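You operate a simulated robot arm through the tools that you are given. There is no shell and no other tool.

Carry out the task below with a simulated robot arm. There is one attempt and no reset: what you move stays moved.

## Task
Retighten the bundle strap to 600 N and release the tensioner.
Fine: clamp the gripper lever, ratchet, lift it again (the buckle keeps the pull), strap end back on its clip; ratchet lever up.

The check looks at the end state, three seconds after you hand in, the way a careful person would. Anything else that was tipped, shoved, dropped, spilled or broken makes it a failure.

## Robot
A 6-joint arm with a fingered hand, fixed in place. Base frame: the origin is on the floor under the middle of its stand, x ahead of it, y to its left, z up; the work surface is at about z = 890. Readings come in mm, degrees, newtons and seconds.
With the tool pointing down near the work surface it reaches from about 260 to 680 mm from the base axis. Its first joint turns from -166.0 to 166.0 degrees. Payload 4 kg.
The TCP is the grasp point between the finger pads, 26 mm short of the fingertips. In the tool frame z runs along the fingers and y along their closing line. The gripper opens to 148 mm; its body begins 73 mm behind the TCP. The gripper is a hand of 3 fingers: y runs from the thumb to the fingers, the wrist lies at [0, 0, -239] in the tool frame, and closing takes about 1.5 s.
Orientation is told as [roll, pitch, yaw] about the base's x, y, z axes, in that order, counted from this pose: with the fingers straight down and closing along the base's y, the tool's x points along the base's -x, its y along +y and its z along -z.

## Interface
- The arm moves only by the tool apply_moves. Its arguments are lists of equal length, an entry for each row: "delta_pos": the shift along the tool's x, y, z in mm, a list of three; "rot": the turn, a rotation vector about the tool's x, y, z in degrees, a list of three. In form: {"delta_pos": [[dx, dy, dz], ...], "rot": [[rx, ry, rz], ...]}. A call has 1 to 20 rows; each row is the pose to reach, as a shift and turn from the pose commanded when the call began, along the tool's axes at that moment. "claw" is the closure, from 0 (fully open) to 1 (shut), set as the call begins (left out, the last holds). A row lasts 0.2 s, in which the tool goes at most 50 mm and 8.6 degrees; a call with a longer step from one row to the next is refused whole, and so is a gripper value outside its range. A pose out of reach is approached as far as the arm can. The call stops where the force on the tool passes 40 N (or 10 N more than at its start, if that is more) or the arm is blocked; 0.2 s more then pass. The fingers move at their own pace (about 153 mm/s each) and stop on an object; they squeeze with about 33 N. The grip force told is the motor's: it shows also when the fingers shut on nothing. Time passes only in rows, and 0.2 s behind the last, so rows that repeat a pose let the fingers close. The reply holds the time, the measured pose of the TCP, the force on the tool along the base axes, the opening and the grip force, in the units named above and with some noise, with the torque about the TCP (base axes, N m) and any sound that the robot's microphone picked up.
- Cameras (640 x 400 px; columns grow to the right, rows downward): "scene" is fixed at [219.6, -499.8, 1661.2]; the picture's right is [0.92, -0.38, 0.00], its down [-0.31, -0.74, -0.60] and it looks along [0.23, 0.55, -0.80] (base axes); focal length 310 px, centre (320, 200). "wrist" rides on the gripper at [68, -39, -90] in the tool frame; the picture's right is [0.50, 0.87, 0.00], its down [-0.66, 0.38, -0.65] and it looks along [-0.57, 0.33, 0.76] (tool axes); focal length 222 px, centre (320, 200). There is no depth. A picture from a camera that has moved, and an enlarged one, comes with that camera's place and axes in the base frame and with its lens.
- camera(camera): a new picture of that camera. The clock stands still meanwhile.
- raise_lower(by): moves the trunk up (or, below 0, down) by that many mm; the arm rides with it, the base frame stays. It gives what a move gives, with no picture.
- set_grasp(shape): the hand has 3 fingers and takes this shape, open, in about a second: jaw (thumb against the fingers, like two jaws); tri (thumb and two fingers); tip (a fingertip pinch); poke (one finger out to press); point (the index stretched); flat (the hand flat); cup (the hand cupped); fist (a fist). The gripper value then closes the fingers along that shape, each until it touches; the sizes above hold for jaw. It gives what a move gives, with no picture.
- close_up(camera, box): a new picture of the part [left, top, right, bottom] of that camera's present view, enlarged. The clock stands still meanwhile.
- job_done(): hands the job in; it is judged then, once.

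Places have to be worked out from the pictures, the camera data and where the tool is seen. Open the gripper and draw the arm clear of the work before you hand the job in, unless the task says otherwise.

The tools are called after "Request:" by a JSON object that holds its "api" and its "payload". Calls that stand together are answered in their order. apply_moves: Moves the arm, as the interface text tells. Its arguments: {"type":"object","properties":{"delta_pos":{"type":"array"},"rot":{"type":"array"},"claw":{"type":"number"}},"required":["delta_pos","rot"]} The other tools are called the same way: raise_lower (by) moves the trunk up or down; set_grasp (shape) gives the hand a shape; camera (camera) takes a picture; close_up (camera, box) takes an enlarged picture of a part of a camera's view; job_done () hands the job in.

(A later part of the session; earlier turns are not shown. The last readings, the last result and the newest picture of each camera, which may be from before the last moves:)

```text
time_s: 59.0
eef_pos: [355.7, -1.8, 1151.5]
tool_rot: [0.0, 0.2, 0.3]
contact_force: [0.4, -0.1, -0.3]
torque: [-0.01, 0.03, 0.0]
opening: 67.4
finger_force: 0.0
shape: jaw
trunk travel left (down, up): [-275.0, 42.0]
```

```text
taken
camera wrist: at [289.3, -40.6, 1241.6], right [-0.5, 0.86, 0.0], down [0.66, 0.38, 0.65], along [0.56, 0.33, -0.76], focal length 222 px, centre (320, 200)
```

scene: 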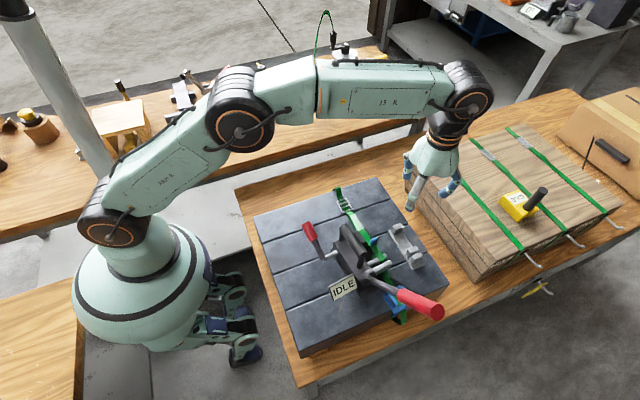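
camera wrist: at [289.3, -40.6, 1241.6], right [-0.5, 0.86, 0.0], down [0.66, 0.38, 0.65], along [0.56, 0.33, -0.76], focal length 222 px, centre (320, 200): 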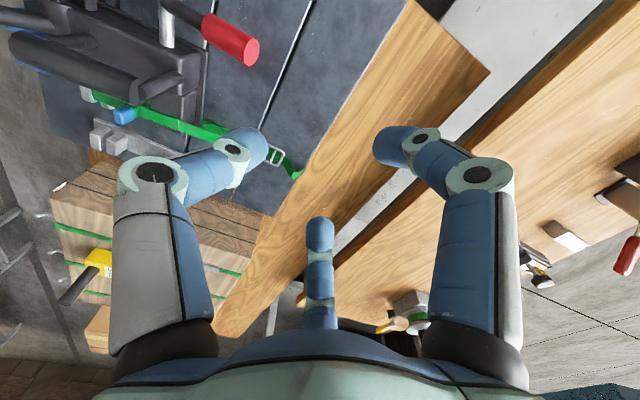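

The knob is centred near (355,-106,965), lying about 67° from vertical. I roll the hand to about -57° and stand off in line with the lever.

Request:
{"api": "apply_moves", "payload": {"delta_pos": [[0, 0, 15], [0, -2, 32], [0, -4, 50], [0, -6, 68], [0, -8, 86], [0, -11, 106], [0, -13, 126], [0, -13, 126]], "rot": [[8.2, 0, 0], [16.4, 0, 0], [24.6, 0, 0], [32.8, 0, 0], [41, 0, 0], [49.2, 0, 0], [57, 0, 0], [57, 0, 0]]}}

Request:
{"api": "camera", "payload": {"camera": "wrist"}}

Request:
{"api": "close_up", "payload": {"camera": "scene", "box": [270, 160, 420, 290]}}

```text
time_s: 60.9
eef_pos: [355.6, -16.1, 1026.6]
tool_rot: [-57.1, 0.2, 0.1]
contact_force: [0.0, -0.8, -0.4]
torque: [0.0, -0.01, -0.01]
opening: 66.9
finger_force: 0.1
shape: jaw
trunk travel left (down, up): [-275.0, 42.0]
```

```text
taken
camera wrist: at [288.4, 40.2, 1108.0], right [-0.5, 0.47, -0.73], down [0.66, 0.75, 0.04], along [0.56, -0.46, -0.69], focal length 222 px, centre (320, 200)
```

wrist: 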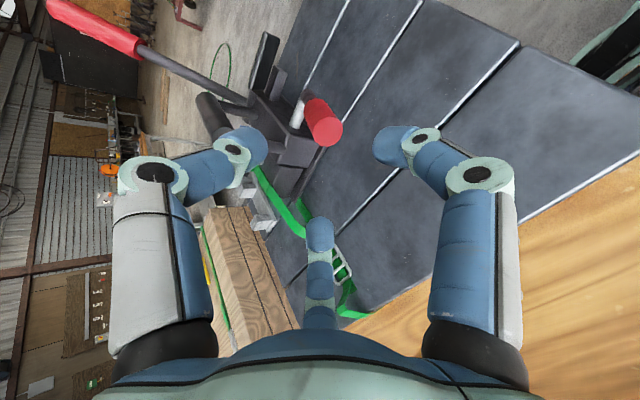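

```text
3.08 times, centred on (345, 225) of scene
camera zoom: at [219.6, -499.8, 1661.2], right [0.92, -0.38, 0.0], down [-0.31, -0.74, -0.6], along [0.23, 0.55, -0.8], focal length 954 px, centre (243, 123)
```

zoom: 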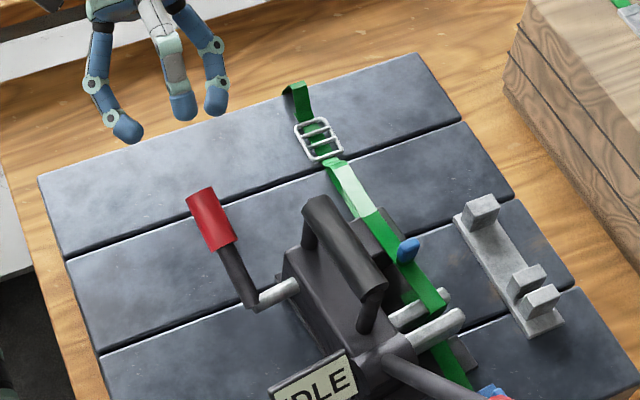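

Both views agree: knob axis runs from (357,-129,963) to (352,-85,971), i.e. the lever is almost down. I adjust the roll to about -68° and come in along that line.

Request:
{"api": "apply_moves", "payload": {"delta_pos": [[0, 9, 10], [0, 17.2, 20.6], [0, 17.2, 20.6]], "rot": [[5.5, 0, 0], [11, 0, 0], [11, 0, 0]]}}

Request:
{"api": "apply_moves", "payload": {"delta_pos": [[0, 0, 20], [0, 0, 40], [0, 0, 60], [0, 0, 76], [0, 0, 86], [0, 0, 86]], "rot": [[0, 0, 0], [0, 0, 0], [0, 0, 0], [0, 0, 0], [0, 0, 0], [0, 0, 0]]}}

Request:
{"api": "camera", "payload": {"camera": "wrist"}}

Request:
{"api": "close_up", "payload": {"camera": "scene", "box": [270, 160, 420, 290]}}

```text
time_s: 61.6
eef_pos: [356.2, -22.3, 1000.5]
tool_rot: [-68.1, 0.2, 0.0]
contact_force: [-0.6, -0.3, 1.2]
torque: [0.01, 0.01, 0.01]
opening: 66.7
finger_force: 0.0
shape: jaw
trunk travel left (down, up): [-275.0, 42.0]
```

```text
time_s: 63.0
eef_pos: [355.1, -102.9, 967.7]
tool_rot: [-68.0, 0.2, 0.0]
contact_force: [0.0, 0.0, -0.2]
torque: [-0.01, -0.01, 0.01]
opening: 67.0
finger_force: 0.1
shape: jaw
trunk travel left (down, up): [-275.0, 42.0]
```

```text
taken
camera wrist: at [288.1, -33.8, 1037.4], right [-0.5, 0.32, -0.8], down [0.65, 0.75, -0.11], along [0.56, -0.58, -0.59], focal length 222 px, centre (320, 200)
```

wrist: 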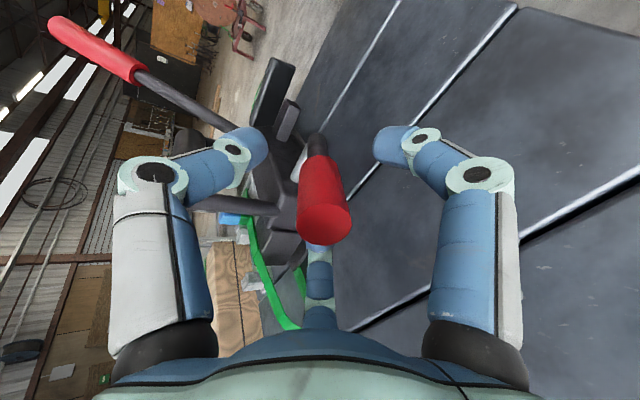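

```text
3.08 times, centred on (345, 225) of scene
camera zoom: at [219.6, -499.8, 1661.2], right [0.92, -0.38, 0.0], down [-0.31, -0.74, -0.6], along [0.23, 0.55, -0.8], focal length 954 px, centre (243, 123)
```

zoom: 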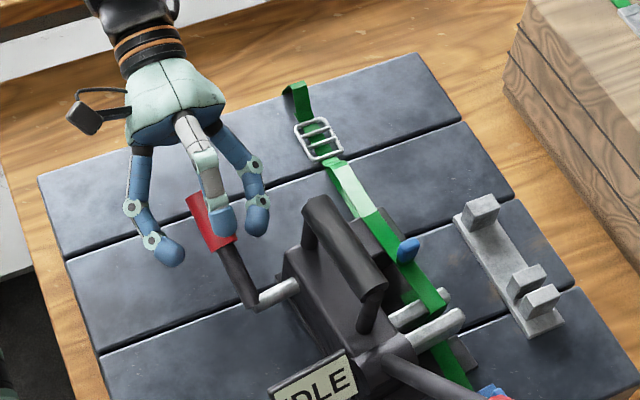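

The knob is centred between the digits; I close on it.

Request:
{"api": "apply_moves", "payload": {"delta_pos": [[0, 0, 0], [0, 0, 0], [0, 0, 0], [0, 0, 0], [0, 0, 0]], "rot": [[0, 0, 0], [0, 0, 0], [0, 0, 0], [0, 0, 0], [0, 0, 0]], "claw": 1.0}}

Request:
{"api": "camera", "payload": {"camera": "wrist"}}

```text
time_s: 64.2
eef_pos: [355.0, -103.6, 967.0]
tool_rot: [-68.0, 0.2, -0.1]
contact_force: [-0.9, -4.6, 0.5]
torque: [0.0, -0.04, 0.02]
opening: 19.0
finger_force: 33.2
shape: jaw
trunk travel left (down, up): [-275.0, 42.0]
```

```text
taken
camera wrist: at [288.2, -34.2, 1037.5], right [-0.5, 0.32, -0.8], down [0.65, 0.75, -0.11], along [0.56, -0.58, -0.59], focal length 222 px, centre (320, 200)
```

wrist: 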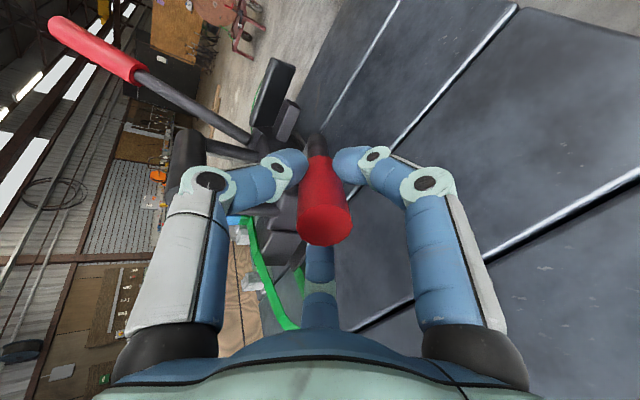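

Gripped. I raise the lever along its arc by about 15°, watching forces.

Request:
{"api": "apply_moves", "payload": {"delta_pos": [[0, -4.1, -0.2], [0, -8.3, -0.3], [0, -12.4, -0.2], [0, -16.6, 0.1], [0, -20.7, 0.6], [0, -20.7, 0.6]], "rot": [[-3, 0, 0], [-6, 0, 0], [-9, 0, 0], [-12, 0, 0], [-15, 0, 0], [-15, 0, 0]]}}

Request:
{"api": "close_up", "payload": {"camera": "scene", "box": [270, 180, 420, 310]}}

```text
time_s: 65.7
eef_pos: [355.9, -113.1, 986.5]
tool_rot: [-52.9, 0.3, 0.0]
contact_force: [3.3, -20.3, -0.8]
torque: [0.0, -0.02, 0.09]
opening: 18.2
finger_force: 33.3
shape: jaw
trunk travel left (down, up): [-275.0, 42.0]
```

```text
3.08 times, centred on (345, 245) of scene
camera zoom: at [219.6, -499.8, 1661.2], right [0.92, -0.38, 0.0], down [-0.31, -0.74, -0.6], along [0.23, 0.55, -0.8], focal length 954 px, centre (243, 62)
```

zoom: 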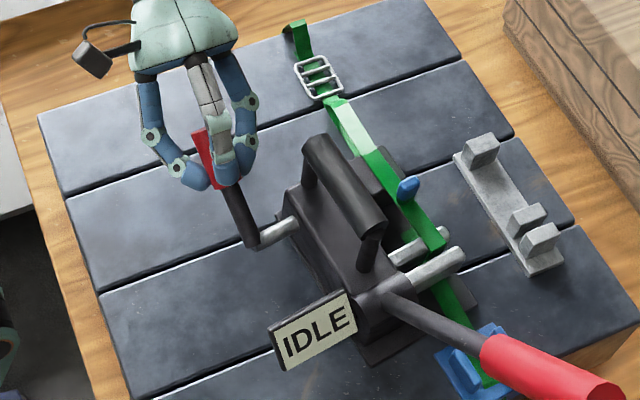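

The lever follows, but a 20 N pull along y shows my arc radius is a little too large. I continue with a corrected arc centre, to about 40°.

Request:
{"api": "apply_moves", "payload": {"delta_pos": [[0, -4, 2.2], [0, -8, 3.7], [0, -11.5, 3.7], [0, -14.9, 3.8], [0, -18.4, 4.1], [0, -21.8, 4.4], [0, -25.2, 5], [0, -28.6, 5.7], [0, -28.6, 5.7]], "rot": [[-2.5, 0, 0], [-5, 0, 0], [-7.5, 0, 0], [-10, 0, 0], [-12.5, 0, 0], [-15, 0, 0], [-17.5, 0, 0], [-20, 0, 0], [-20, 0, 0]]}}

Request:
{"api": "close_up", "payload": {"camera": "scene", "box": [270, 180, 420, 310]}}

Request:
{"api": "camera", "payload": {"camera": "wrist"}}

```text
time_s: 67.7
eef_pos: [354.4, -132.7, 1005.9]
tool_rot: [-33.0, 0.3, -0.1]
contact_force: [0.6, -1.1, -0.6]
torque: [0.1, 0.06, 0.01]
opening: 18.6
finger_force: 32.4
shape: jaw
trunk travel left (down, up): [-275.0, 42.0]
```

```text
3.08 times, centred on (345, 245) of scene
camera zoom: at [219.6, -499.8, 1661.2], right [0.92, -0.38, 0.0], down [-0.31, -0.74, -0.6], along [0.23, 0.55, -0.8], focal length 954 px, centre (243, 62)
```

zoom: 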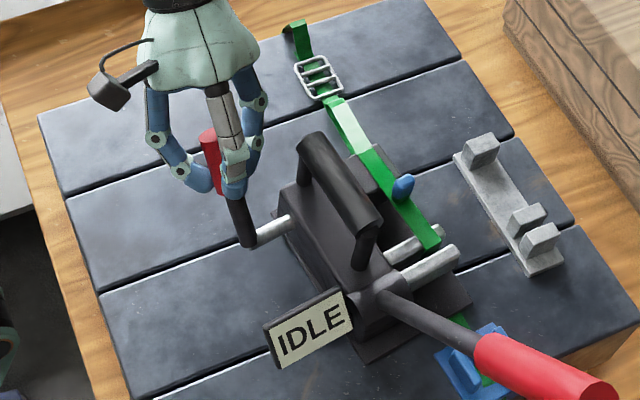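

```text
taken
camera wrist: at [288.2, -116.1, 1103.0], right [-0.5, 0.73, -0.47], down [0.66, 0.67, 0.34], along [0.56, -0.14, -0.82], focal length 222 px, centre (320, 200)
```

wrist: 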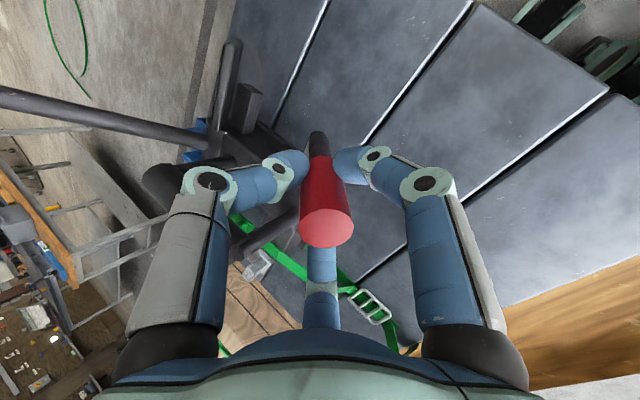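

The gripper has released the strap and the body settled. I continue raising the lever to about 15° from vertical.

Request:
{"api": "apply_moves", "payload": {"delta_pos": [[0, -4.2, -0.4], [0, -8.3, -0.7], [0, -11.8, -0.7], [0, -15.3, -0.7], [0, -18.8, -0.4], [0, -22.3, 0], [0, -25.7, 0.6], [0, -29.1, 1.3], [0, -32.5, 2.2], [0, -35.9, 3.1], [0, -35.9, 3.1]], "rot": [[-2.5, 0, 0], [-5, 0, 0], [-7.5, 0, 0], [-10, 0, 0], [-12.5, 0, 0], [-15, 0, 0], [-17.5, 0, 0], [-20, 0, 0], [-22.5, 0, 0], [-25, 0, 0], [-25, 0, 0]]}}

Request:
{"api": "close_up", "payload": {"camera": "scene", "box": [270, 180, 420, 310]}}

Request:
{"api": "camera", "payload": {"camera": "wrist"}}

```text
time_s: 70.0
eef_pos: [355.9, -164.8, 1023.2]
tool_rot: [-8.0, 0.3, 0.0]
contact_force: [0.9, -1.3, -8.3]
torque: [-0.19, 0.12, 0.04]
opening: 18.9
finger_force: 33.1
shape: jaw
trunk travel left (down, up): [-275.0, 42.0]
```

```text
3.08 times, centred on (345, 245) of scene
camera zoom: at [219.6, -499.8, 1661.2], right [0.92, -0.38, 0.0], down [-0.31, -0.74, -0.6], along [0.23, 0.55, -0.8], focal length 954 px, centre (243, 62)
```

zoom: 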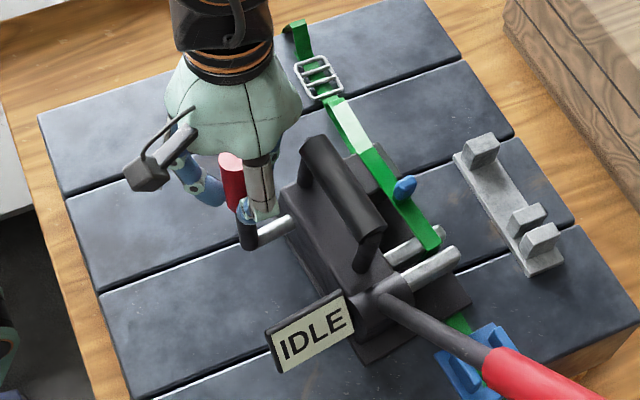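

```text
taken
camera wrist: at [289.2, -191.3, 1117.9], right [-0.5, 0.86, -0.12], down [0.66, 0.47, 0.59], along [0.56, 0.22, -0.8], focal length 222 px, centre (320, 200)
```

wrist: 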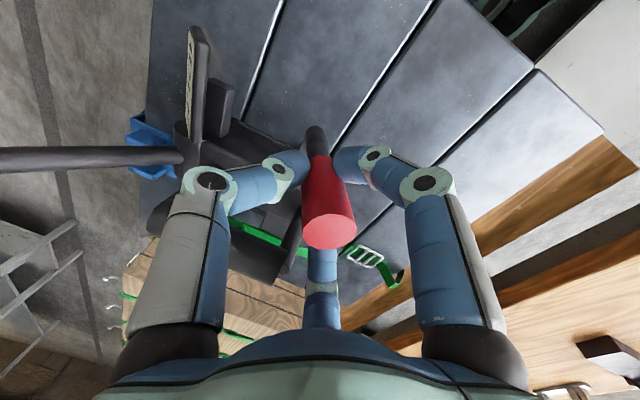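

There's about 8 N of upward pull on the lever, so I lower 7 mm to relax it and then open the digits.

Request:
{"api": "apply_moves", "payload": {"delta_pos": [[0, 0, 2.5], [0, 0, 5], [0, 0, 7], [0, 0, 7]], "rot": [[0, 0, 0], [0, 0, 0], [0, 0, 0], [0, 0, 0]]}}

Request:
{"api": "apply_moves", "payload": {"delta_pos": [[0, 0, 0], [0, 0, 0], [0, 0, -5], [0, 0, -30], [0, 0, -60], [0, 0, -90], [0, 0, -120]], "rot": [[0, 0, 0], [0, 0, 0], [0, 0, 0], [0, 0, 0], [3, 0, 0], [6, 0, 0], [8, 0, 0]], "claw": 0.55}}

Request:
{"api": "camera", "payload": {"camera": "scene"}}

Request:
{"api": "camera", "payload": {"camera": "wrist"}}

```text
time_s: 71.0
eef_pos: [356.3, -167.0, 1016.8]
tool_rot: [-8.0, 0.4, 0.0]
contact_force: [-2.1, 1.2, -6.0]
torque: [0.02, 0.19, 0.0]
opening: 18.0
finger_force: 33.1
shape: jaw
trunk travel left (down, up): [-275.0, 42.0]
```

```text
time_s: 72.7
eef_pos: [358.1, -148.2, 1135.5]
tool_rot: [-16.1, 0.2, 0.0]
contact_force: [-0.5, 0.1, -0.8]
torque: [0.02, -0.01, -0.01]
opening: 66.1
finger_force: 0.0
shape: jaw
trunk travel left (down, up): [-275.0, 42.0]
```

```text
taken
```

scene: 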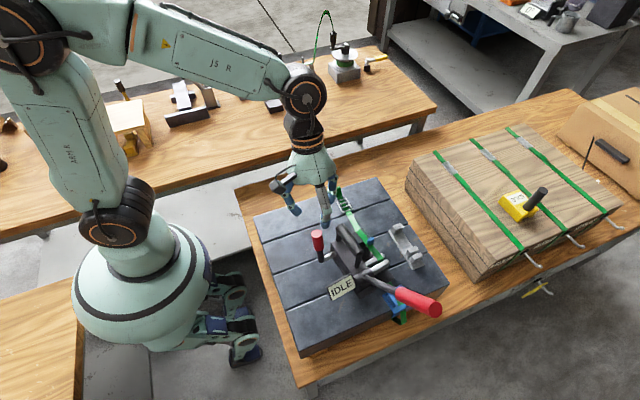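

```text
taken
camera wrist: at [291.0, -160.5, 1232.9], right [-0.5, 0.83, -0.24], down [0.66, 0.54, 0.52], along [0.56, 0.1, -0.82], focal length 222 px, centre (320, 200)
```

wrist: 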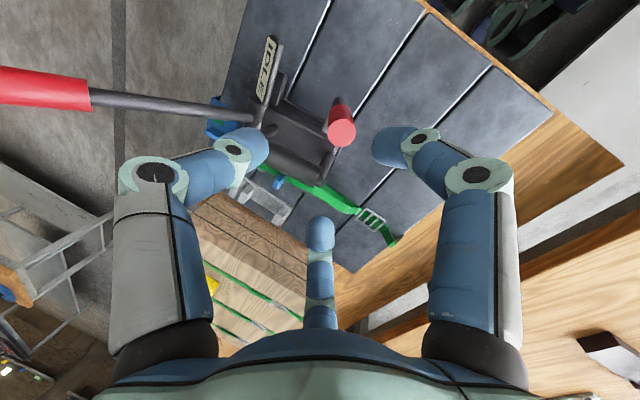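

The gripper lever is up again. I now measure the tensioner's pose from zooms of both cameras.

Request:
{"api": "close_up", "payload": {"camera": "scene", "box": [295, 215, 415, 300]}}

Request:
{"api": "close_up", "payload": {"camera": "wrist", "box": [200, 80, 400, 240]}}

```text
4.71 times, centred on (355, 258) of scene
camera zoom: at [219.6, -499.8, 1661.2], right [0.92, -0.38, 0.0], down [-0.31, -0.74, -0.6], along [0.23, 0.55, -0.8], focal length 1458 px, centre (155, -71)
```

zoom: 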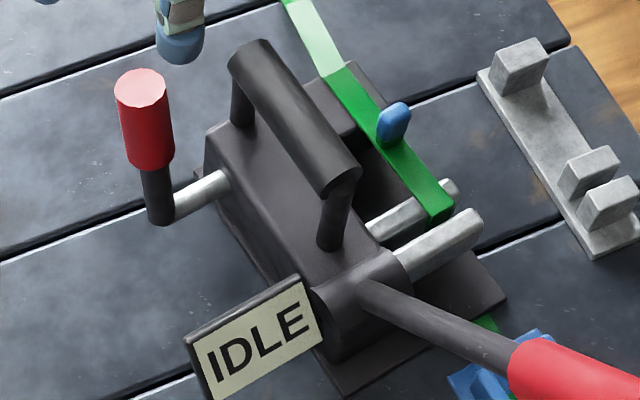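

```text
2.50 times, centred on (300, 160) of wrist
camera zoom: at [291.0, -160.5, 1232.9], right [-0.5, 0.83, -0.24], down [0.66, 0.54, 0.52], along [0.56, 0.1, -0.82], focal length 555 px, centre (370, 300)
```

zoom: 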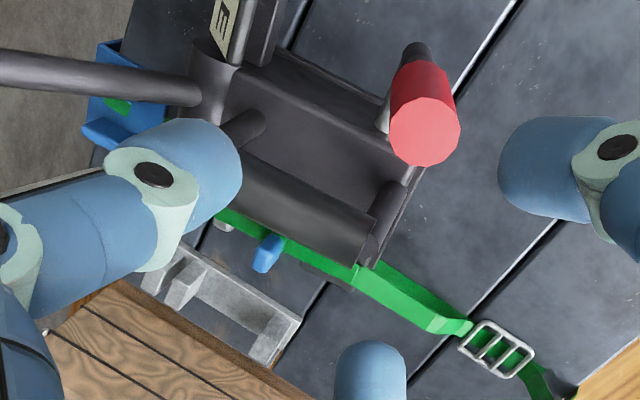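

The body is about (-9,-8) mm and +5.5° off its original pose. I straighten the hand and line up over the handle again.

Request:
{"api": "apply_moves", "payload": {"delta_pos": [[0, -8, -8], [0, -15, -15]], "rot": [[-8, 0, 0], [-16.1, 0, 0]]}}

Request:
{"api": "apply_moves", "payload": {"delta_pos": [[-6, -3, 0], [-12, -6, 0], [-18, -9, 0], [-24, -12, 0], [-30, -15, 0], [-36, -18, 0], [-42, -21, 0], [-48, -24, 0], [-54, -27, 0], [-60, -30, 0], [-66, -33, 0]], "rot": [[0, 0, 7.7], [0, 0, 15.4], [0, 0, 23.1], [0, 0, 30.8], [0, 0, 38.5], [0, 0, 46.2], [0, 0, 53.9], [0, 0, 61.6], [0, 0, 69.3], [0, 0, 77], [0, 0, 84.5]]}}

Request:
{"api": "camera", "payload": {"camera": "wrist"}}

```text
time_s: 73.2
eef_pos: [358.4, -157.2, 1152.3]
tool_rot: [0.2, 0.3, 0.1]
contact_force: [-0.2, 0.2, 0.1]
torque: [-0.01, -0.02, 0.01]
opening: 66.2
finger_force: 0.0
shape: jaw
trunk travel left (down, up): [-275.0, 42.0]
```

```text
time_s: 75.7
eef_pos: [423.8, -191.9, 1154.3]
tool_rot: [-0.3, 0.1, -84.6]
contact_force: [-0.6, 0.3, 0.1]
torque: [0.0, -0.02, 0.0]
opening: 66.1
finger_force: 0.1
shape: jaw
trunk travel left (down, up): [-275.0, 42.0]
```

```text
taken
camera wrist: at [378.6, -128.2, 1243.8], right [0.82, 0.58, 0.0], down [0.44, -0.62, 0.65], along [0.38, -0.53, -0.76], focal length 222 px, centre (320, 200)
```

wrist: 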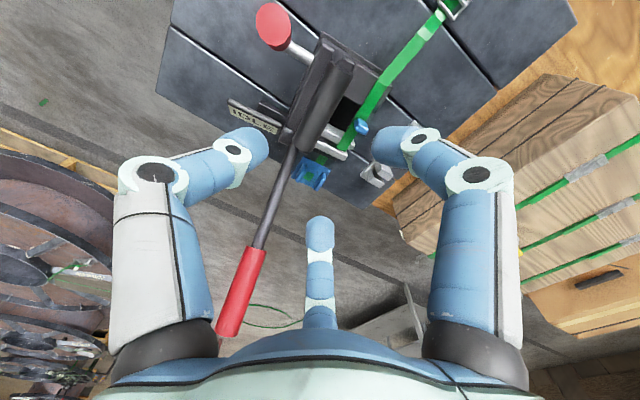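

Handle now from about (418,-150) to (433,-231). I descend around it, pads slightly higher than last time (z≈1021) so the grip centres on the bar instead of hooking under it.

Request:
{"api": "apply_moves", "payload": {"delta_pos": [[0, 0, 30], [0, 0, 60], [0, 0, 90], [0, 1, 115], [0, 1, 132]], "rot": [[0, 0, 0], [0, 0, 0], [0, 0, 0], [0, 0, 0], [0, 0, 0]]}}

Request:
{"api": "apply_moves", "payload": {"delta_pos": [[0, 0, 0], [0, 0, 0], [0, 0, 0], [0, 0, 0], [0, 0, 0]], "rot": [[0, 0, 0], [0, 0, 0], [0, 0, 0], [0, 0, 0], [0, 0, 0]], "claw": 1.0}}

Request:
{"api": "close_up", "payload": {"camera": "scene", "box": [295, 215, 415, 300]}}

Request:
{"api": "camera", "payload": {"camera": "wrist"}}

```text
time_s: 76.8
eef_pos: [424.0, -192.6, 1020.8]
tool_rot: [-0.2, 0.1, -84.4]
contact_force: [-0.2, -0.5, -0.1]
torque: [-0.02, -0.04, -0.05]
opening: 66.1
finger_force: 0.1
shape: jaw
trunk travel left (down, up): [-275.0, 42.0]
```

```text
time_s: 78.0
eef_pos: [424.2, -193.8, 1021.2]
tool_rot: [-0.3, 0.2, -84.5]
contact_force: [0.4, -1.6, -13.7]
torque: [0.05, 0.14, 0.04]
opening: 9.6
finger_force: 33.6
shape: jaw
trunk travel left (down, up): [-275.0, 42.0]
```

```text
4.71 times, centred on (355, 258) of scene
camera zoom: at [219.6, -499.8, 1661.2], right [0.92, -0.38, 0.0], down [-0.31, -0.74, -0.6], along [0.23, 0.55, -0.8], focal length 1458 px, centre (155, -71)
```

zoom: 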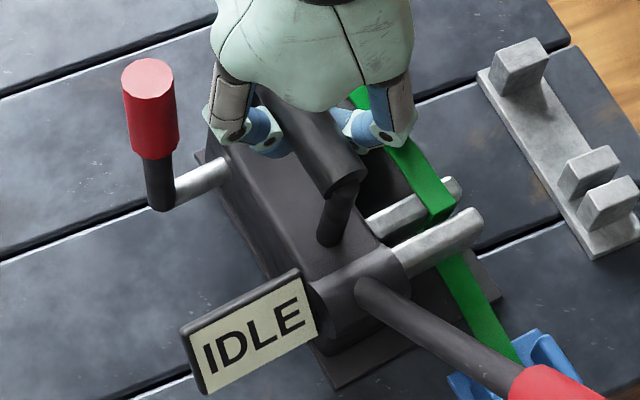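

```text
taken
camera wrist: at [378.9, -129.5, 1112.2], right [0.81, 0.58, 0.0], down [0.44, -0.62, 0.65], along [0.38, -0.53, -0.76], focal length 222 px, centre (320, 200)
```

wrist: 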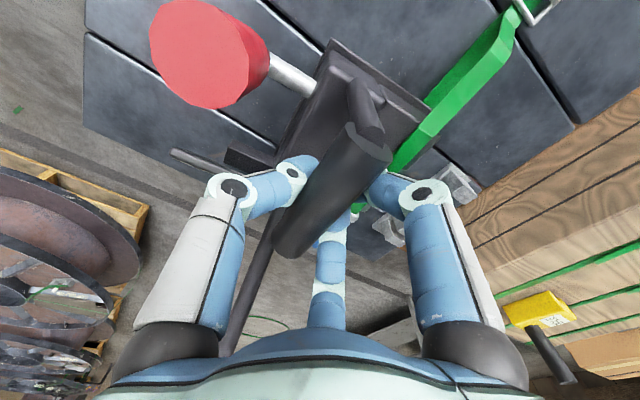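

When I lift at the handle, the strap shows over the plate again. I shift the tensioner (+8,+3) mm and turn it -7.5° towards its original pose while it hangs in the grip.

Request:
{"api": "apply_moves", "payload": {"delta_pos": [[0.5, 2, 0], [1, 4, 0], [1.6, 6, 0], [2.2, 8.2, 0], [2.2, 8.2, 0]], "rot": [[0, 0, 2], [0, 0, 4], [0, 0, 6], [0, 0, 7.5], [0, 0, 7.5]]}}

Request:
{"api": "close_up", "payload": {"camera": "scene", "box": [295, 215, 415, 300]}}

Request:
{"api": "camera", "payload": {"camera": "wrist"}}

```text
time_s: 79.2
eef_pos: [430.9, -190.1, 1021.5]
tool_rot: [-0.3, 0.1, -92.0]
contact_force: [0.4, -0.2, -13.3]
torque: [0.03, 0.1, 0.09]
opening: 9.5
finger_force: 32.8
shape: jaw
trunk travel left (down, up): [-275.0, 42.0]
```

```text
4.71 times, centred on (355, 258) of scene
camera zoom: at [219.6, -499.8, 1661.2], right [0.92, -0.38, 0.0], down [-0.31, -0.74, -0.6], along [0.23, 0.55, -0.8], focal length 1458 px, centre (155, -71)
```

zoom: 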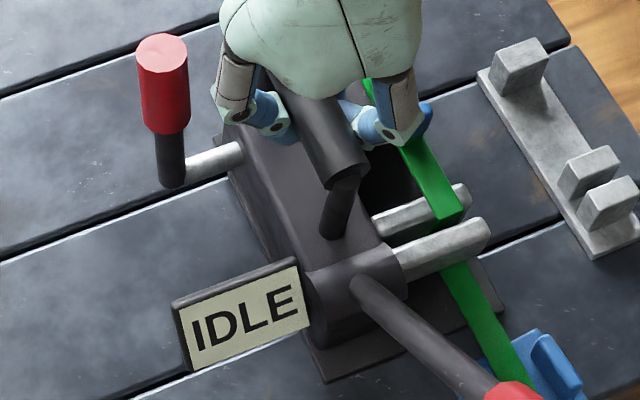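

```text
taken
camera wrist: at [395.1, -120.4, 1111.4], right [0.88, 0.47, 0.0], down [0.36, -0.67, 0.65], along [0.3, -0.58, -0.76], focal length 222 px, centre (320, 200)
```

wrist: 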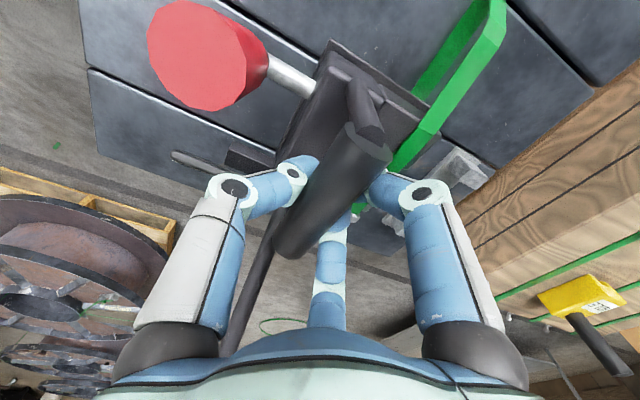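

It hangs freely (13 N, nose slightly down). I lower it in small steps until the load goes off the tool.

Request:
{"api": "apply_moves", "payload": {"delta_pos": [[0, 0, 2], [0, 0, 4], [0, 0, 6], [0, 0, 6]], "rot": [[0, 0, 0], [0, 0, 0], [0, 0, 0], [0, 0, 0]]}}

Request:
{"api": "close_up", "payload": {"camera": "scene", "box": [295, 215, 415, 300]}}

```text
time_s: 80.2
eef_pos: [431.1, -188.4, 1014.7]
tool_rot: [-0.3, 0.1, -92.1]
contact_force: [0.5, 2.9, -7.8]
torque: [-0.02, 0.07, 0.0]
opening: 9.4
finger_force: 33.1
shape: jaw
trunk travel left (down, up): [-275.0, 42.0]
```

```text
4.71 times, centred on (355, 258) of scene
camera zoom: at [219.6, -499.8, 1661.2], right [0.92, -0.38, 0.0], down [-0.31, -0.74, -0.6], along [0.23, 0.55, -0.8], focal length 1458 px, centre (155, -71)
```

zoom: 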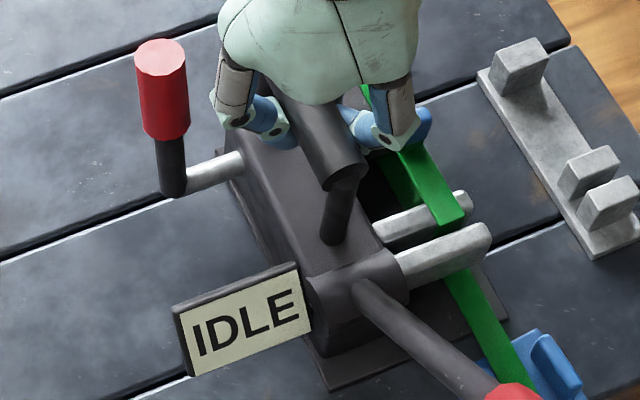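

The strap is showing over more of the plate as it comes down. I lower further.

Request:
{"api": "apply_moves", "payload": {"delta_pos": [[0, 0, 2], [0, 0, 4], [0, 0, 6], [0, 0, 6]], "rot": [[0, 0, 0], [0, 0, 0], [0, 0, 0], [0, 0, 0]]}}

Request:
{"api": "close_up", "payload": {"camera": "scene", "box": [295, 215, 415, 300]}}

```text
time_s: 81.2
eef_pos: [431.1, -189.5, 1009.4]
tool_rot: [-0.1, 0.0, -92.0]
contact_force: [0.3, 0.4, 5.1]
torque: [0.03, -0.03, -0.08]
opening: 8.4
finger_force: 33.2
shape: jaw
trunk travel left (down, up): [-275.0, 42.0]
```

```text
4.71 times, centred on (355, 258) of scene
camera zoom: at [219.6, -499.8, 1661.2], right [0.92, -0.38, 0.0], down [-0.31, -0.74, -0.6], along [0.23, 0.55, -0.8], focal length 1458 px, centre (155, -71)
```

zoom: 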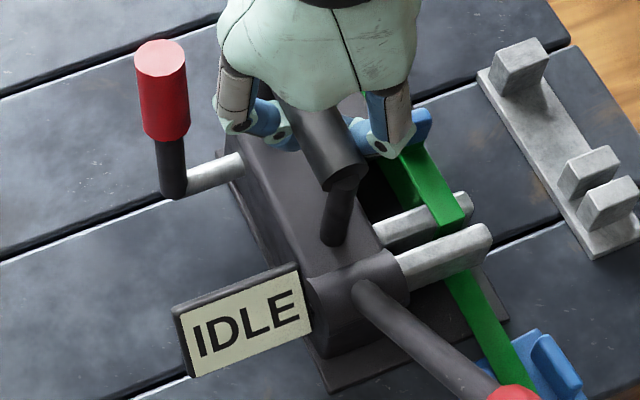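

The tensioner rests flat on the slab with the strap over its plate and under the block, close to the original pose. I open only partly (to stay clear of the blue tab) and rise.

Request:
{"api": "apply_moves", "payload": {"delta_pos": [[0, 0, -3], [0, 0, -3], [0, 0, -3], [0, 0, -10], [0, 0, -30], [0, 0, -60], [0, 0, -90], [0, 0, -120]], "rot": [[0, 0, 0], [0, 0, 0], [0, 0, 0], [0, 0, 0], [0, 0, 0], [0, 0, 0], [0, 0, 0], [0, 0, 0]], "claw": 0.58}}

Request:
{"api": "close_up", "payload": {"camera": "scene", "box": [295, 215, 415, 300]}}

Request:
{"api": "camera", "payload": {"camera": "wrist"}}

```text
time_s: 83.0
eef_pos: [432.0, -188.7, 1130.6]
tool_rot: [-0.3, 0.1, -92.0]
contact_force: [0.3, -0.3, 0.1]
torque: [0.0, 0.04, 0.02]
opening: 61.6
finger_force: 0.1
shape: jaw
trunk travel left (down, up): [-275.0, 42.0]
```

```text
4.71 times, centred on (355, 258) of scene
camera zoom: at [219.6, -499.8, 1661.2], right [0.92, -0.38, 0.0], down [-0.31, -0.74, -0.6], along [0.23, 0.55, -0.8], focal length 1458 px, centre (155, -71)
```

zoom: 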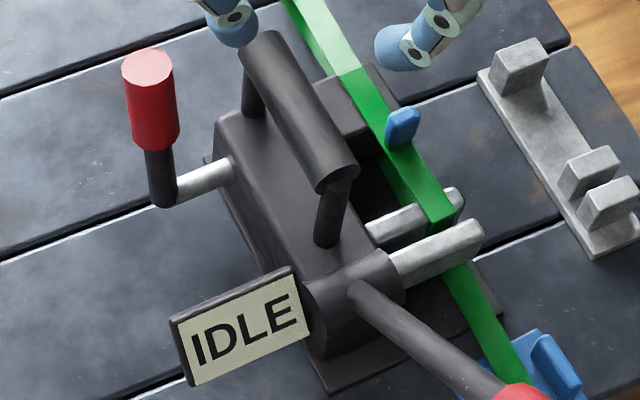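

```text
taken
camera wrist: at [394.5, -119.3, 1221.1], right [0.88, 0.47, 0.0], down [0.36, -0.67, 0.65], along [0.3, -0.58, -0.76], focal length 222 px, centre (320, 200)
```

wrist: 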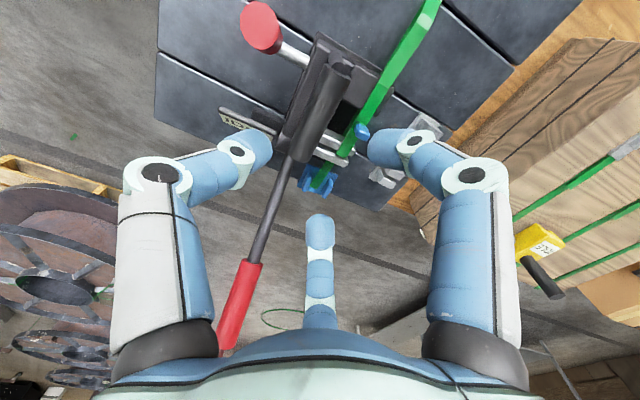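

The tensioner stays on the strap. I zoom in with the wrist camera to verify the threading at the far end and at the prongs.

Request:
{"api": "close_up", "payload": {"camera": "wrist", "box": [270, 40, 450, 200]}}

Request:
{"api": "close_up", "payload": {"camera": "wrist", "box": [320, 60, 400, 140]}}

```text
2.50 times, centred on (360, 120) of wrist
camera zoom: at [394.5, -119.3, 1221.1], right [0.88, 0.47, 0.0], down [0.36, -0.67, 0.65], along [0.3, -0.58, -0.76], focal length 555 px, centre (220, 400)
```

zoom: 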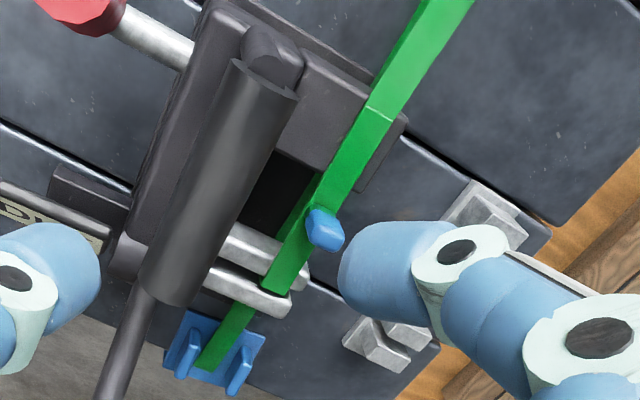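

```text
5.00 times, centred on (360, 100) of wrist
camera zoom: at [394.5, -119.3, 1221.1], right [0.88, 0.47, 0.0], down [0.36, -0.67, 0.65], along [0.3, -0.58, -0.76], focal length 1111 px, centre (120, 700)
```

zoom: 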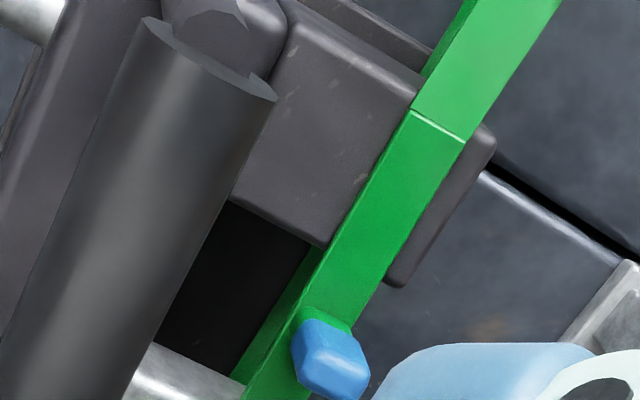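

Threading looks as at the start. Now I return to the gripper lever (knob near (364,-148,1010), leaning ~16°) with yaw 0 to clamp it again.

Request:
{"api": "apply_moves", "payload": {"delta_pos": [[3, -6, 0], [6, -12, 0], [9, -18, 0], [12, -24, 0], [15, -30, 0], [18, -36, 0], [21, -42, 0], [24, -48, 0], [27, -54, 0], [30, -60, 0], [33, -66, 0], [35.5, -70, 0]], "rot": [[0, 0, -7.7], [0, 0, -15.4], [0, 0, -23.1], [0, 0, -30.8], [0, 0, -38.5], [0, 0, -46.2], [0, 0, -53.9], [0, 0, -61.6], [0, 0, -69.3], [0, 0, -77], [0, 0, -84.7], [0, 0, -92]]}}

Request:
{"api": "camera", "payload": {"camera": "wrist"}}

```text
time_s: 85.7
eef_pos: [363.3, -150.9, 1129.7]
tool_rot: [0.1, 0.1, 0.1]
contact_force: [-0.1, -0.1, 1.5]
torque: [-0.01, 0.0, 0.02]
opening: 62.1
finger_force: 0.0
shape: jaw
trunk travel left (down, up): [-275.0, 42.0]
```

```text
taken
camera wrist: at [295.5, -190.1, 1219.4], right [-0.5, 0.86, 0.0], down [0.66, 0.38, 0.65], along [0.56, 0.33, -0.76], focal length 222 px, centre (320, 200)
```

wrist: 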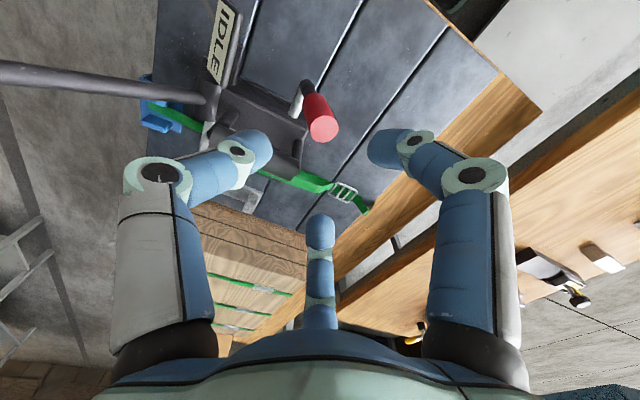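

The knob is centred below the hand. I descend around it and grip.

Request:
{"api": "apply_moves", "payload": {"delta_pos": [[1, 0, 25], [1, 0, 50], [1, 0, 75], [1, 0, 95], [1, 0, 110], [1, 0, 118]], "rot": [[0, 0, 0], [0, 0, 0], [2, 0, 0], [4, 0, 0], [6, 0, 0], [6, 0, 0]]}}

Request:
{"api": "apply_moves", "payload": {"delta_pos": [[0, 0, 0], [0, 0, 0], [0, 0, 0], [0, 0, 0], [0, 0, 0]], "rot": [[0, 0, 0], [0, 0, 0], [0, 0, 0], [0, 0, 0], [0, 0, 0]], "claw": 1.0}}

Request:
{"api": "camera", "payload": {"camera": "wrist"}}

Request:
{"api": "close_up", "payload": {"camera": "scene", "box": [295, 215, 415, 300]}}

```text
time_s: 87.0
eef_pos: [361.3, -151.2, 1011.6]
tool_rot: [-5.9, 0.2, 0.0]
contact_force: [0.5, -0.2, -0.2]
torque: [-0.04, 0.02, 0.03]
opening: 61.6
finger_force: 0.1
shape: jaw
trunk travel left (down, up): [-275.0, 42.0]
```

```text
time_s: 88.2
eef_pos: [362.1, -151.0, 1010.5]
tool_rot: [-5.8, 0.4, 0.0]
contact_force: [-0.4, -1.0, -0.4]
torque: [-0.09, -0.03, -0.04]
opening: 21.1
finger_force: 32.7
shape: jaw
trunk travel left (down, up): [-275.0, 42.0]
```

```text
taken
camera wrist: at [294.7, -180.0, 1105.6], right [-0.5, 0.86, -0.09], down [0.66, 0.44, 0.61], along [0.56, 0.25, -0.79], focal length 222 px, centre (320, 200)
```

wrist: 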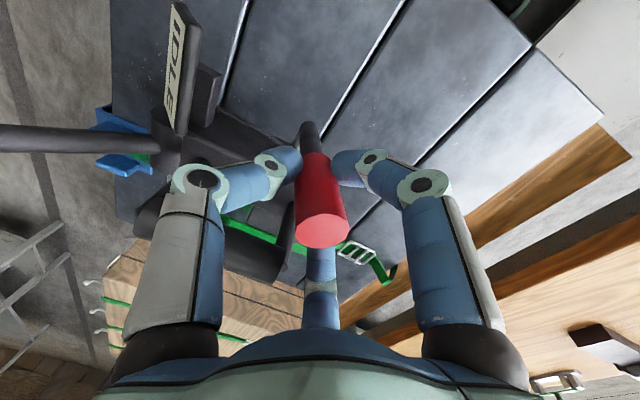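

```text
4.71 times, centred on (355, 258) of scene
camera zoom: at [219.6, -499.8, 1661.2], right [0.92, -0.38, 0.0], down [-0.31, -0.74, -0.6], along [0.23, 0.55, -0.8], focal length 1458 px, centre (155, -71)
```

zoom: 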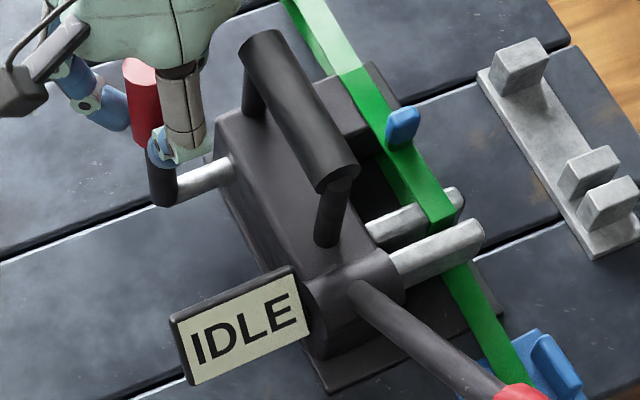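

Gripped with the body undisturbed. I drive the lever along its arc toward +y with a slight downward preload, to about 45°.

Request:
{"api": "apply_moves", "payload": {"delta_pos": [[0, 4.05, 2.3], [0, 8.1, 3.3], [0, 12, 4.4], [0, 15.9, 5.8], [0, 19.6, 7.4], [0, 23.3, 9.1], [0, 26.9, 11], [0, 30.4, 13.2], [0, 33.7, 15.6], [0, 37, 18.1], [0, 37, 18.1]], "rot": [[3, 0, 0], [6, 0, 0], [9, 0, 0], [12, 0, 0], [15, 0, 0], [18, 0, 0], [21, 0, 0], [24, 0, 0], [27, 0, 0], [30, 0, 0], [30, 0, 0]]}}

Request:
{"api": "close_up", "payload": {"camera": "scene", "box": [295, 215, 415, 300]}}

```text
time_s: 90.7
eef_pos: [359.8, -115.2, 991.3]
tool_rot: [-36.0, 0.1, 0.0]
contact_force: [-2.6, 11.8, 21.5]
torque: [-0.24, -0.06, -0.09]
opening: 21.6
finger_force: 32.9
shape: jaw
trunk travel left (down, up): [-275.0, 42.0]
```

```text
4.71 times, centred on (355, 258) of scene
camera zoom: at [219.6, -499.8, 1661.2], right [0.92, -0.38, 0.0], down [-0.31, -0.74, -0.6], along [0.23, 0.55, -0.8], focal length 1458 px, centre (155, -71)
```

zoom: 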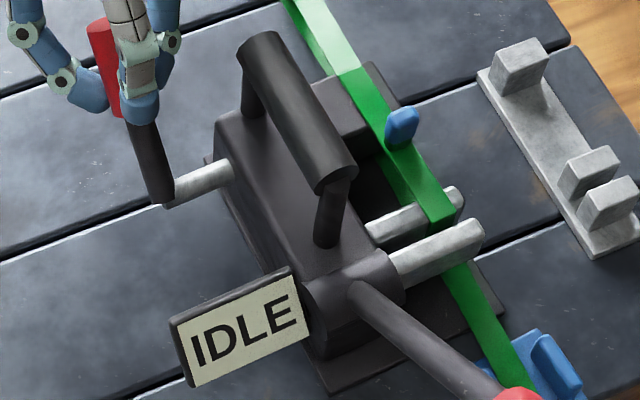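

The lever is at ~45° and the body hasn't moved, but I'm pressing ~24 N toward the hinge; I enlarge the arc radius by about 5 mm and go on to about 69°.

Request:
{"api": "apply_moves", "payload": {"delta_pos": [[0, 2.5, -4], [0, 5.1, -4.1], [0, 9.3, -3], [0, 13.4, -1.8], [0, 17.5, -0.4], [0, 21.4, 1.2], [0, 25.4, 3.1], [0, 29.2, 5.1], [0, 32.8, 7.4], [0, 32.8, 7.4]], "rot": [[0, 0, 0], [3, 0, 0], [6, 0, 0], [9, 0, 0], [12, 0, 0], [15, 0, 0], [18, 0, 0], [21, 0, 0], [24, 0, 0], [24, 0, 0]]}}

Request:
{"api": "close_up", "payload": {"camera": "scene", "box": [295, 215, 415, 300]}}

```text
time_s: 92.8
eef_pos: [362.2, -92.4, 964.5]
tool_rot: [-59.9, 0.2, 0.0]
contact_force: [0.6, 7.7, 5.9]
torque: [-0.05, -0.08, 0.0]
opening: 21.6
finger_force: 33.0
shape: jaw
trunk travel left (down, up): [-275.0, 42.0]
```

```text
4.71 times, centred on (355, 258) of scene
camera zoom: at [219.6, -499.8, 1661.2], right [0.92, -0.38, 0.0], down [-0.31, -0.74, -0.6], along [0.23, 0.55, -0.8], focal length 1458 px, centre (155, -71)
```

zoom: 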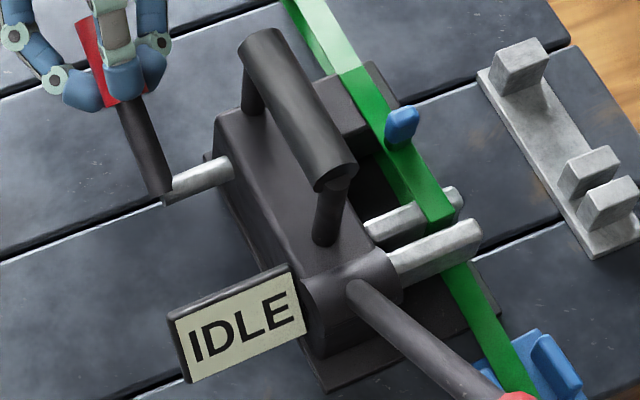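

Steady, body unmoved, lever ~70°. I go a few more degrees in small increments, watching for the stop.

Request:
{"api": "apply_moves", "payload": {"delta_pos": [[0, 2.1, 0.4], [0, 4.3, 0.8], [0, 6.4, 1.3], [0, 6.4, 1.3]], "rot": [[1.5, 0, 0], [3, 0, 0], [4.5, 0, 0], [4.5, 0, 0]]}}

Request:
{"api": "close_up", "payload": {"camera": "scene", "box": [295, 215, 415, 300]}}

Request:
{"api": "camera", "payload": {"camera": "wrist"}}

```text
time_s: 93.8
eef_pos: [360.8, -89.8, 958.6]
tool_rot: [-64.5, 0.1, 0.1]
contact_force: [2.7, 11.7, 9.1]
torque: [-0.15, -0.07, 0.08]
opening: 21.7
finger_force: 32.9
shape: jaw
trunk travel left (down, up): [-275.0, 42.0]
```

```text
4.71 times, centred on (355, 258) of scene
camera zoom: at [219.6, -499.8, 1661.2], right [0.92, -0.38, 0.0], down [-0.31, -0.74, -0.6], along [0.23, 0.55, -0.8], focal length 1458 px, centre (155, -71)
```

zoom: 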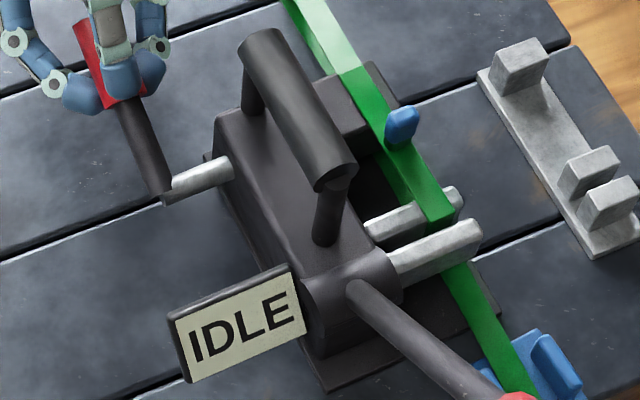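

```text
taken
camera wrist: at [293.3, -25.2, 1032.7], right [-0.5, 0.37, -0.78], down [0.65, 0.75, -0.06], along [0.56, -0.54, -0.62], focal length 222 px, centre (320, 200)
```

wrist: 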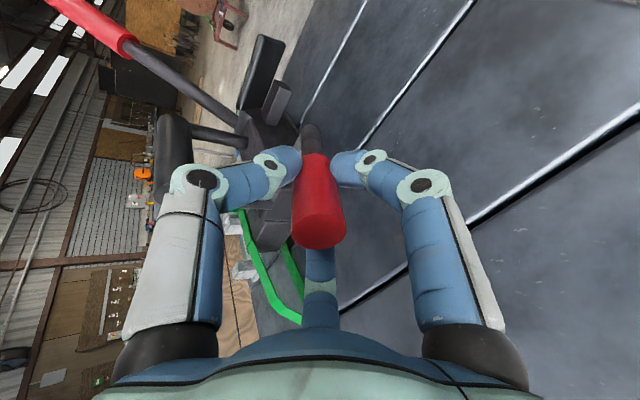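

The body no longer yields to ~12 N sideways, which suggests it is now locked on the strap. I open, withdraw along the tool axis, and look.

Request:
{"api": "apply_moves", "payload": {"delta_pos": [[0, 0, -1], [0, 0, -2], [0, 0, -3], [0, 0, -20], [0, 0, -50], [0, 0, -90], [0, 0, -120]], "rot": [[0, 0, 0], [0, 0, 0], [0, 0, 0], [0, 0, 0], [0, 0, 0], [0, 0, 0], [0, 0, 0]], "claw": 0.65}}

Request:
{"api": "close_up", "payload": {"camera": "scene", "box": [295, 200, 415, 300]}}

Request:
{"api": "camera", "payload": {"camera": "wrist"}}

```text
time_s: 95.5
eef_pos: [361.4, 16.7, 1010.6]
tool_rot: [-64.5, 0.2, 0.0]
contact_force: [-0.6, -0.3, -0.3]
torque: [0.0, -0.02, 0.0]
opening: 51.6
finger_force: 0.0
shape: jaw
trunk travel left (down, up): [-275.0, 42.0]
```

```text
4.00 times, centred on (355, 250) of scene
camera zoom: at [219.6, -499.8, 1661.2], right [0.92, -0.38, 0.0], down [-0.31, -0.74, -0.6], along [0.23, 0.55, -0.8], focal length 1240 px, centre (180, 0)
```

zoom: 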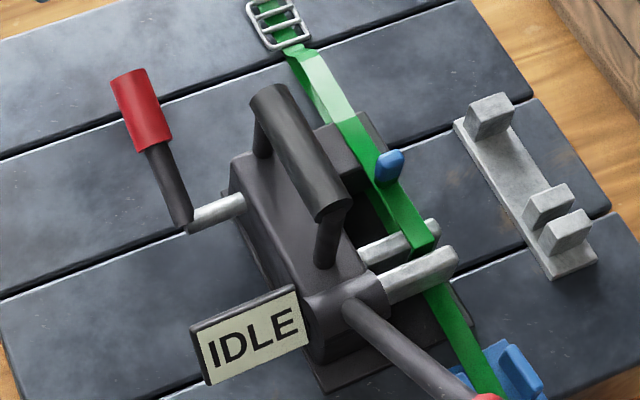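

```text
taken
camera wrist: at [294.2, 83.0, 1084.3], right [-0.5, 0.37, -0.78], down [0.65, 0.75, -0.06], along [0.56, -0.54, -0.62], focal length 222 px, centre (320, 200)
```

wrist: 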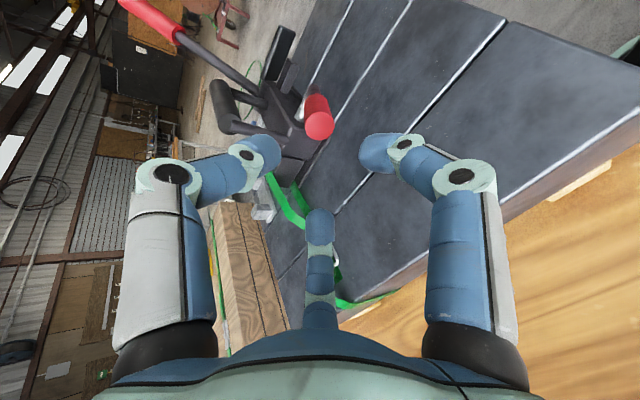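

The lever lies at about 76°. To be sure it is fully clamped I will press it from above with the closed fingertips; first I straighten the hand and rise.

Request:
{"api": "apply_moves", "payload": {"delta_pos": [[0, -14, -7], [0, -28, -14], [0, -42, -21], [0, -56, -28], [0, -70, -34], [0, -81, -39], [0, -85, -41], [0, -90, -43]], "rot": [[-8.2, 0, 0], [-16.4, 0, 0], [-24.6, 0, 0], [-32.8, 0, 0], [-41, 0, 0], [-49.2, 0, 0], [-57.4, 0, 0], [-64.5, 0, 0]], "claw": 1.0}}

Request:
{"api": "apply_moves", "payload": {"delta_pos": [[0, -35, 0], [0, -70, 10], [0, -100, 30], [0, -103, 60], [0, -103, 85]], "rot": [[0, 0, 0], [0, 0, 0], [0, 0, 0], [0, 0, 0], [0, 0, 0]]}}

Request:
{"api": "camera", "payload": {"camera": "wrist"}}

```text
time_s: 97.2
eef_pos: [362.4, 17.8, 1110.1]
tool_rot: [0.3, 0.1, 0.2]
contact_force: [0.2, -0.6, 0.6]
torque: [0.01, 0.0, 0.0]
opening: 0.0
finger_force: 33.1
shape: jaw
trunk travel left (down, up): [-275.0, 42.0]
```

```text
time_s: 98.5
eef_pos: [362.9, -86.0, 1025.2]
tool_rot: [0.2, 0.1, 0.0]
contact_force: [-0.4, -0.6, 0.6]
torque: [0.0, 0.0, 0.02]
opening: 0.1
finger_force: 33.2
shape: jaw
trunk travel left (down, up): [-275.0, 42.0]
```

```text
taken
camera wrist: at [296.0, -125.0, 1115.2], right [-0.5, 0.87, 0.0], down [0.66, 0.38, 0.65], along [0.56, 0.33, -0.76], focal length 222 px, centre (320, 200)
```

wrist: 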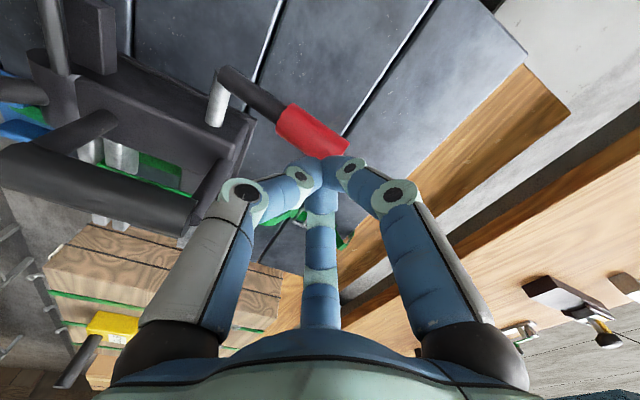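

The fingertips are above the knob's middle. I lower slowly onto it and read the force.

Request:
{"api": "apply_moves", "payload": {"delta_pos": [[2, 0, 10], [4, 0, 20], [4, 0, 25], [4, 0, 28], [4, 0, 31], [4, 0, 34]], "rot": [[0, 0, 0], [0, 0, 0], [0, 0, 0], [0, 0, 0], [0, 0, 0], [0, 0, 0]]}}

```text
time_s: 99.7
eef_pos: [356.9, -87.2, 997.3]
tool_rot: [0.0, 0.1, 0.0]
contact_force: [-9.2, -5.6, 29.4]
torque: [0.01, 0.25, 0.05]
opening: 0.0
finger_force: 32.9
shape: jaw
trunk travel left (down, up): [-275.0, 42.0]
stopped in row 6: the force on the tool passed its limit at 44 N (the readings are from after the stop); the commanded pose is now the measured one
```

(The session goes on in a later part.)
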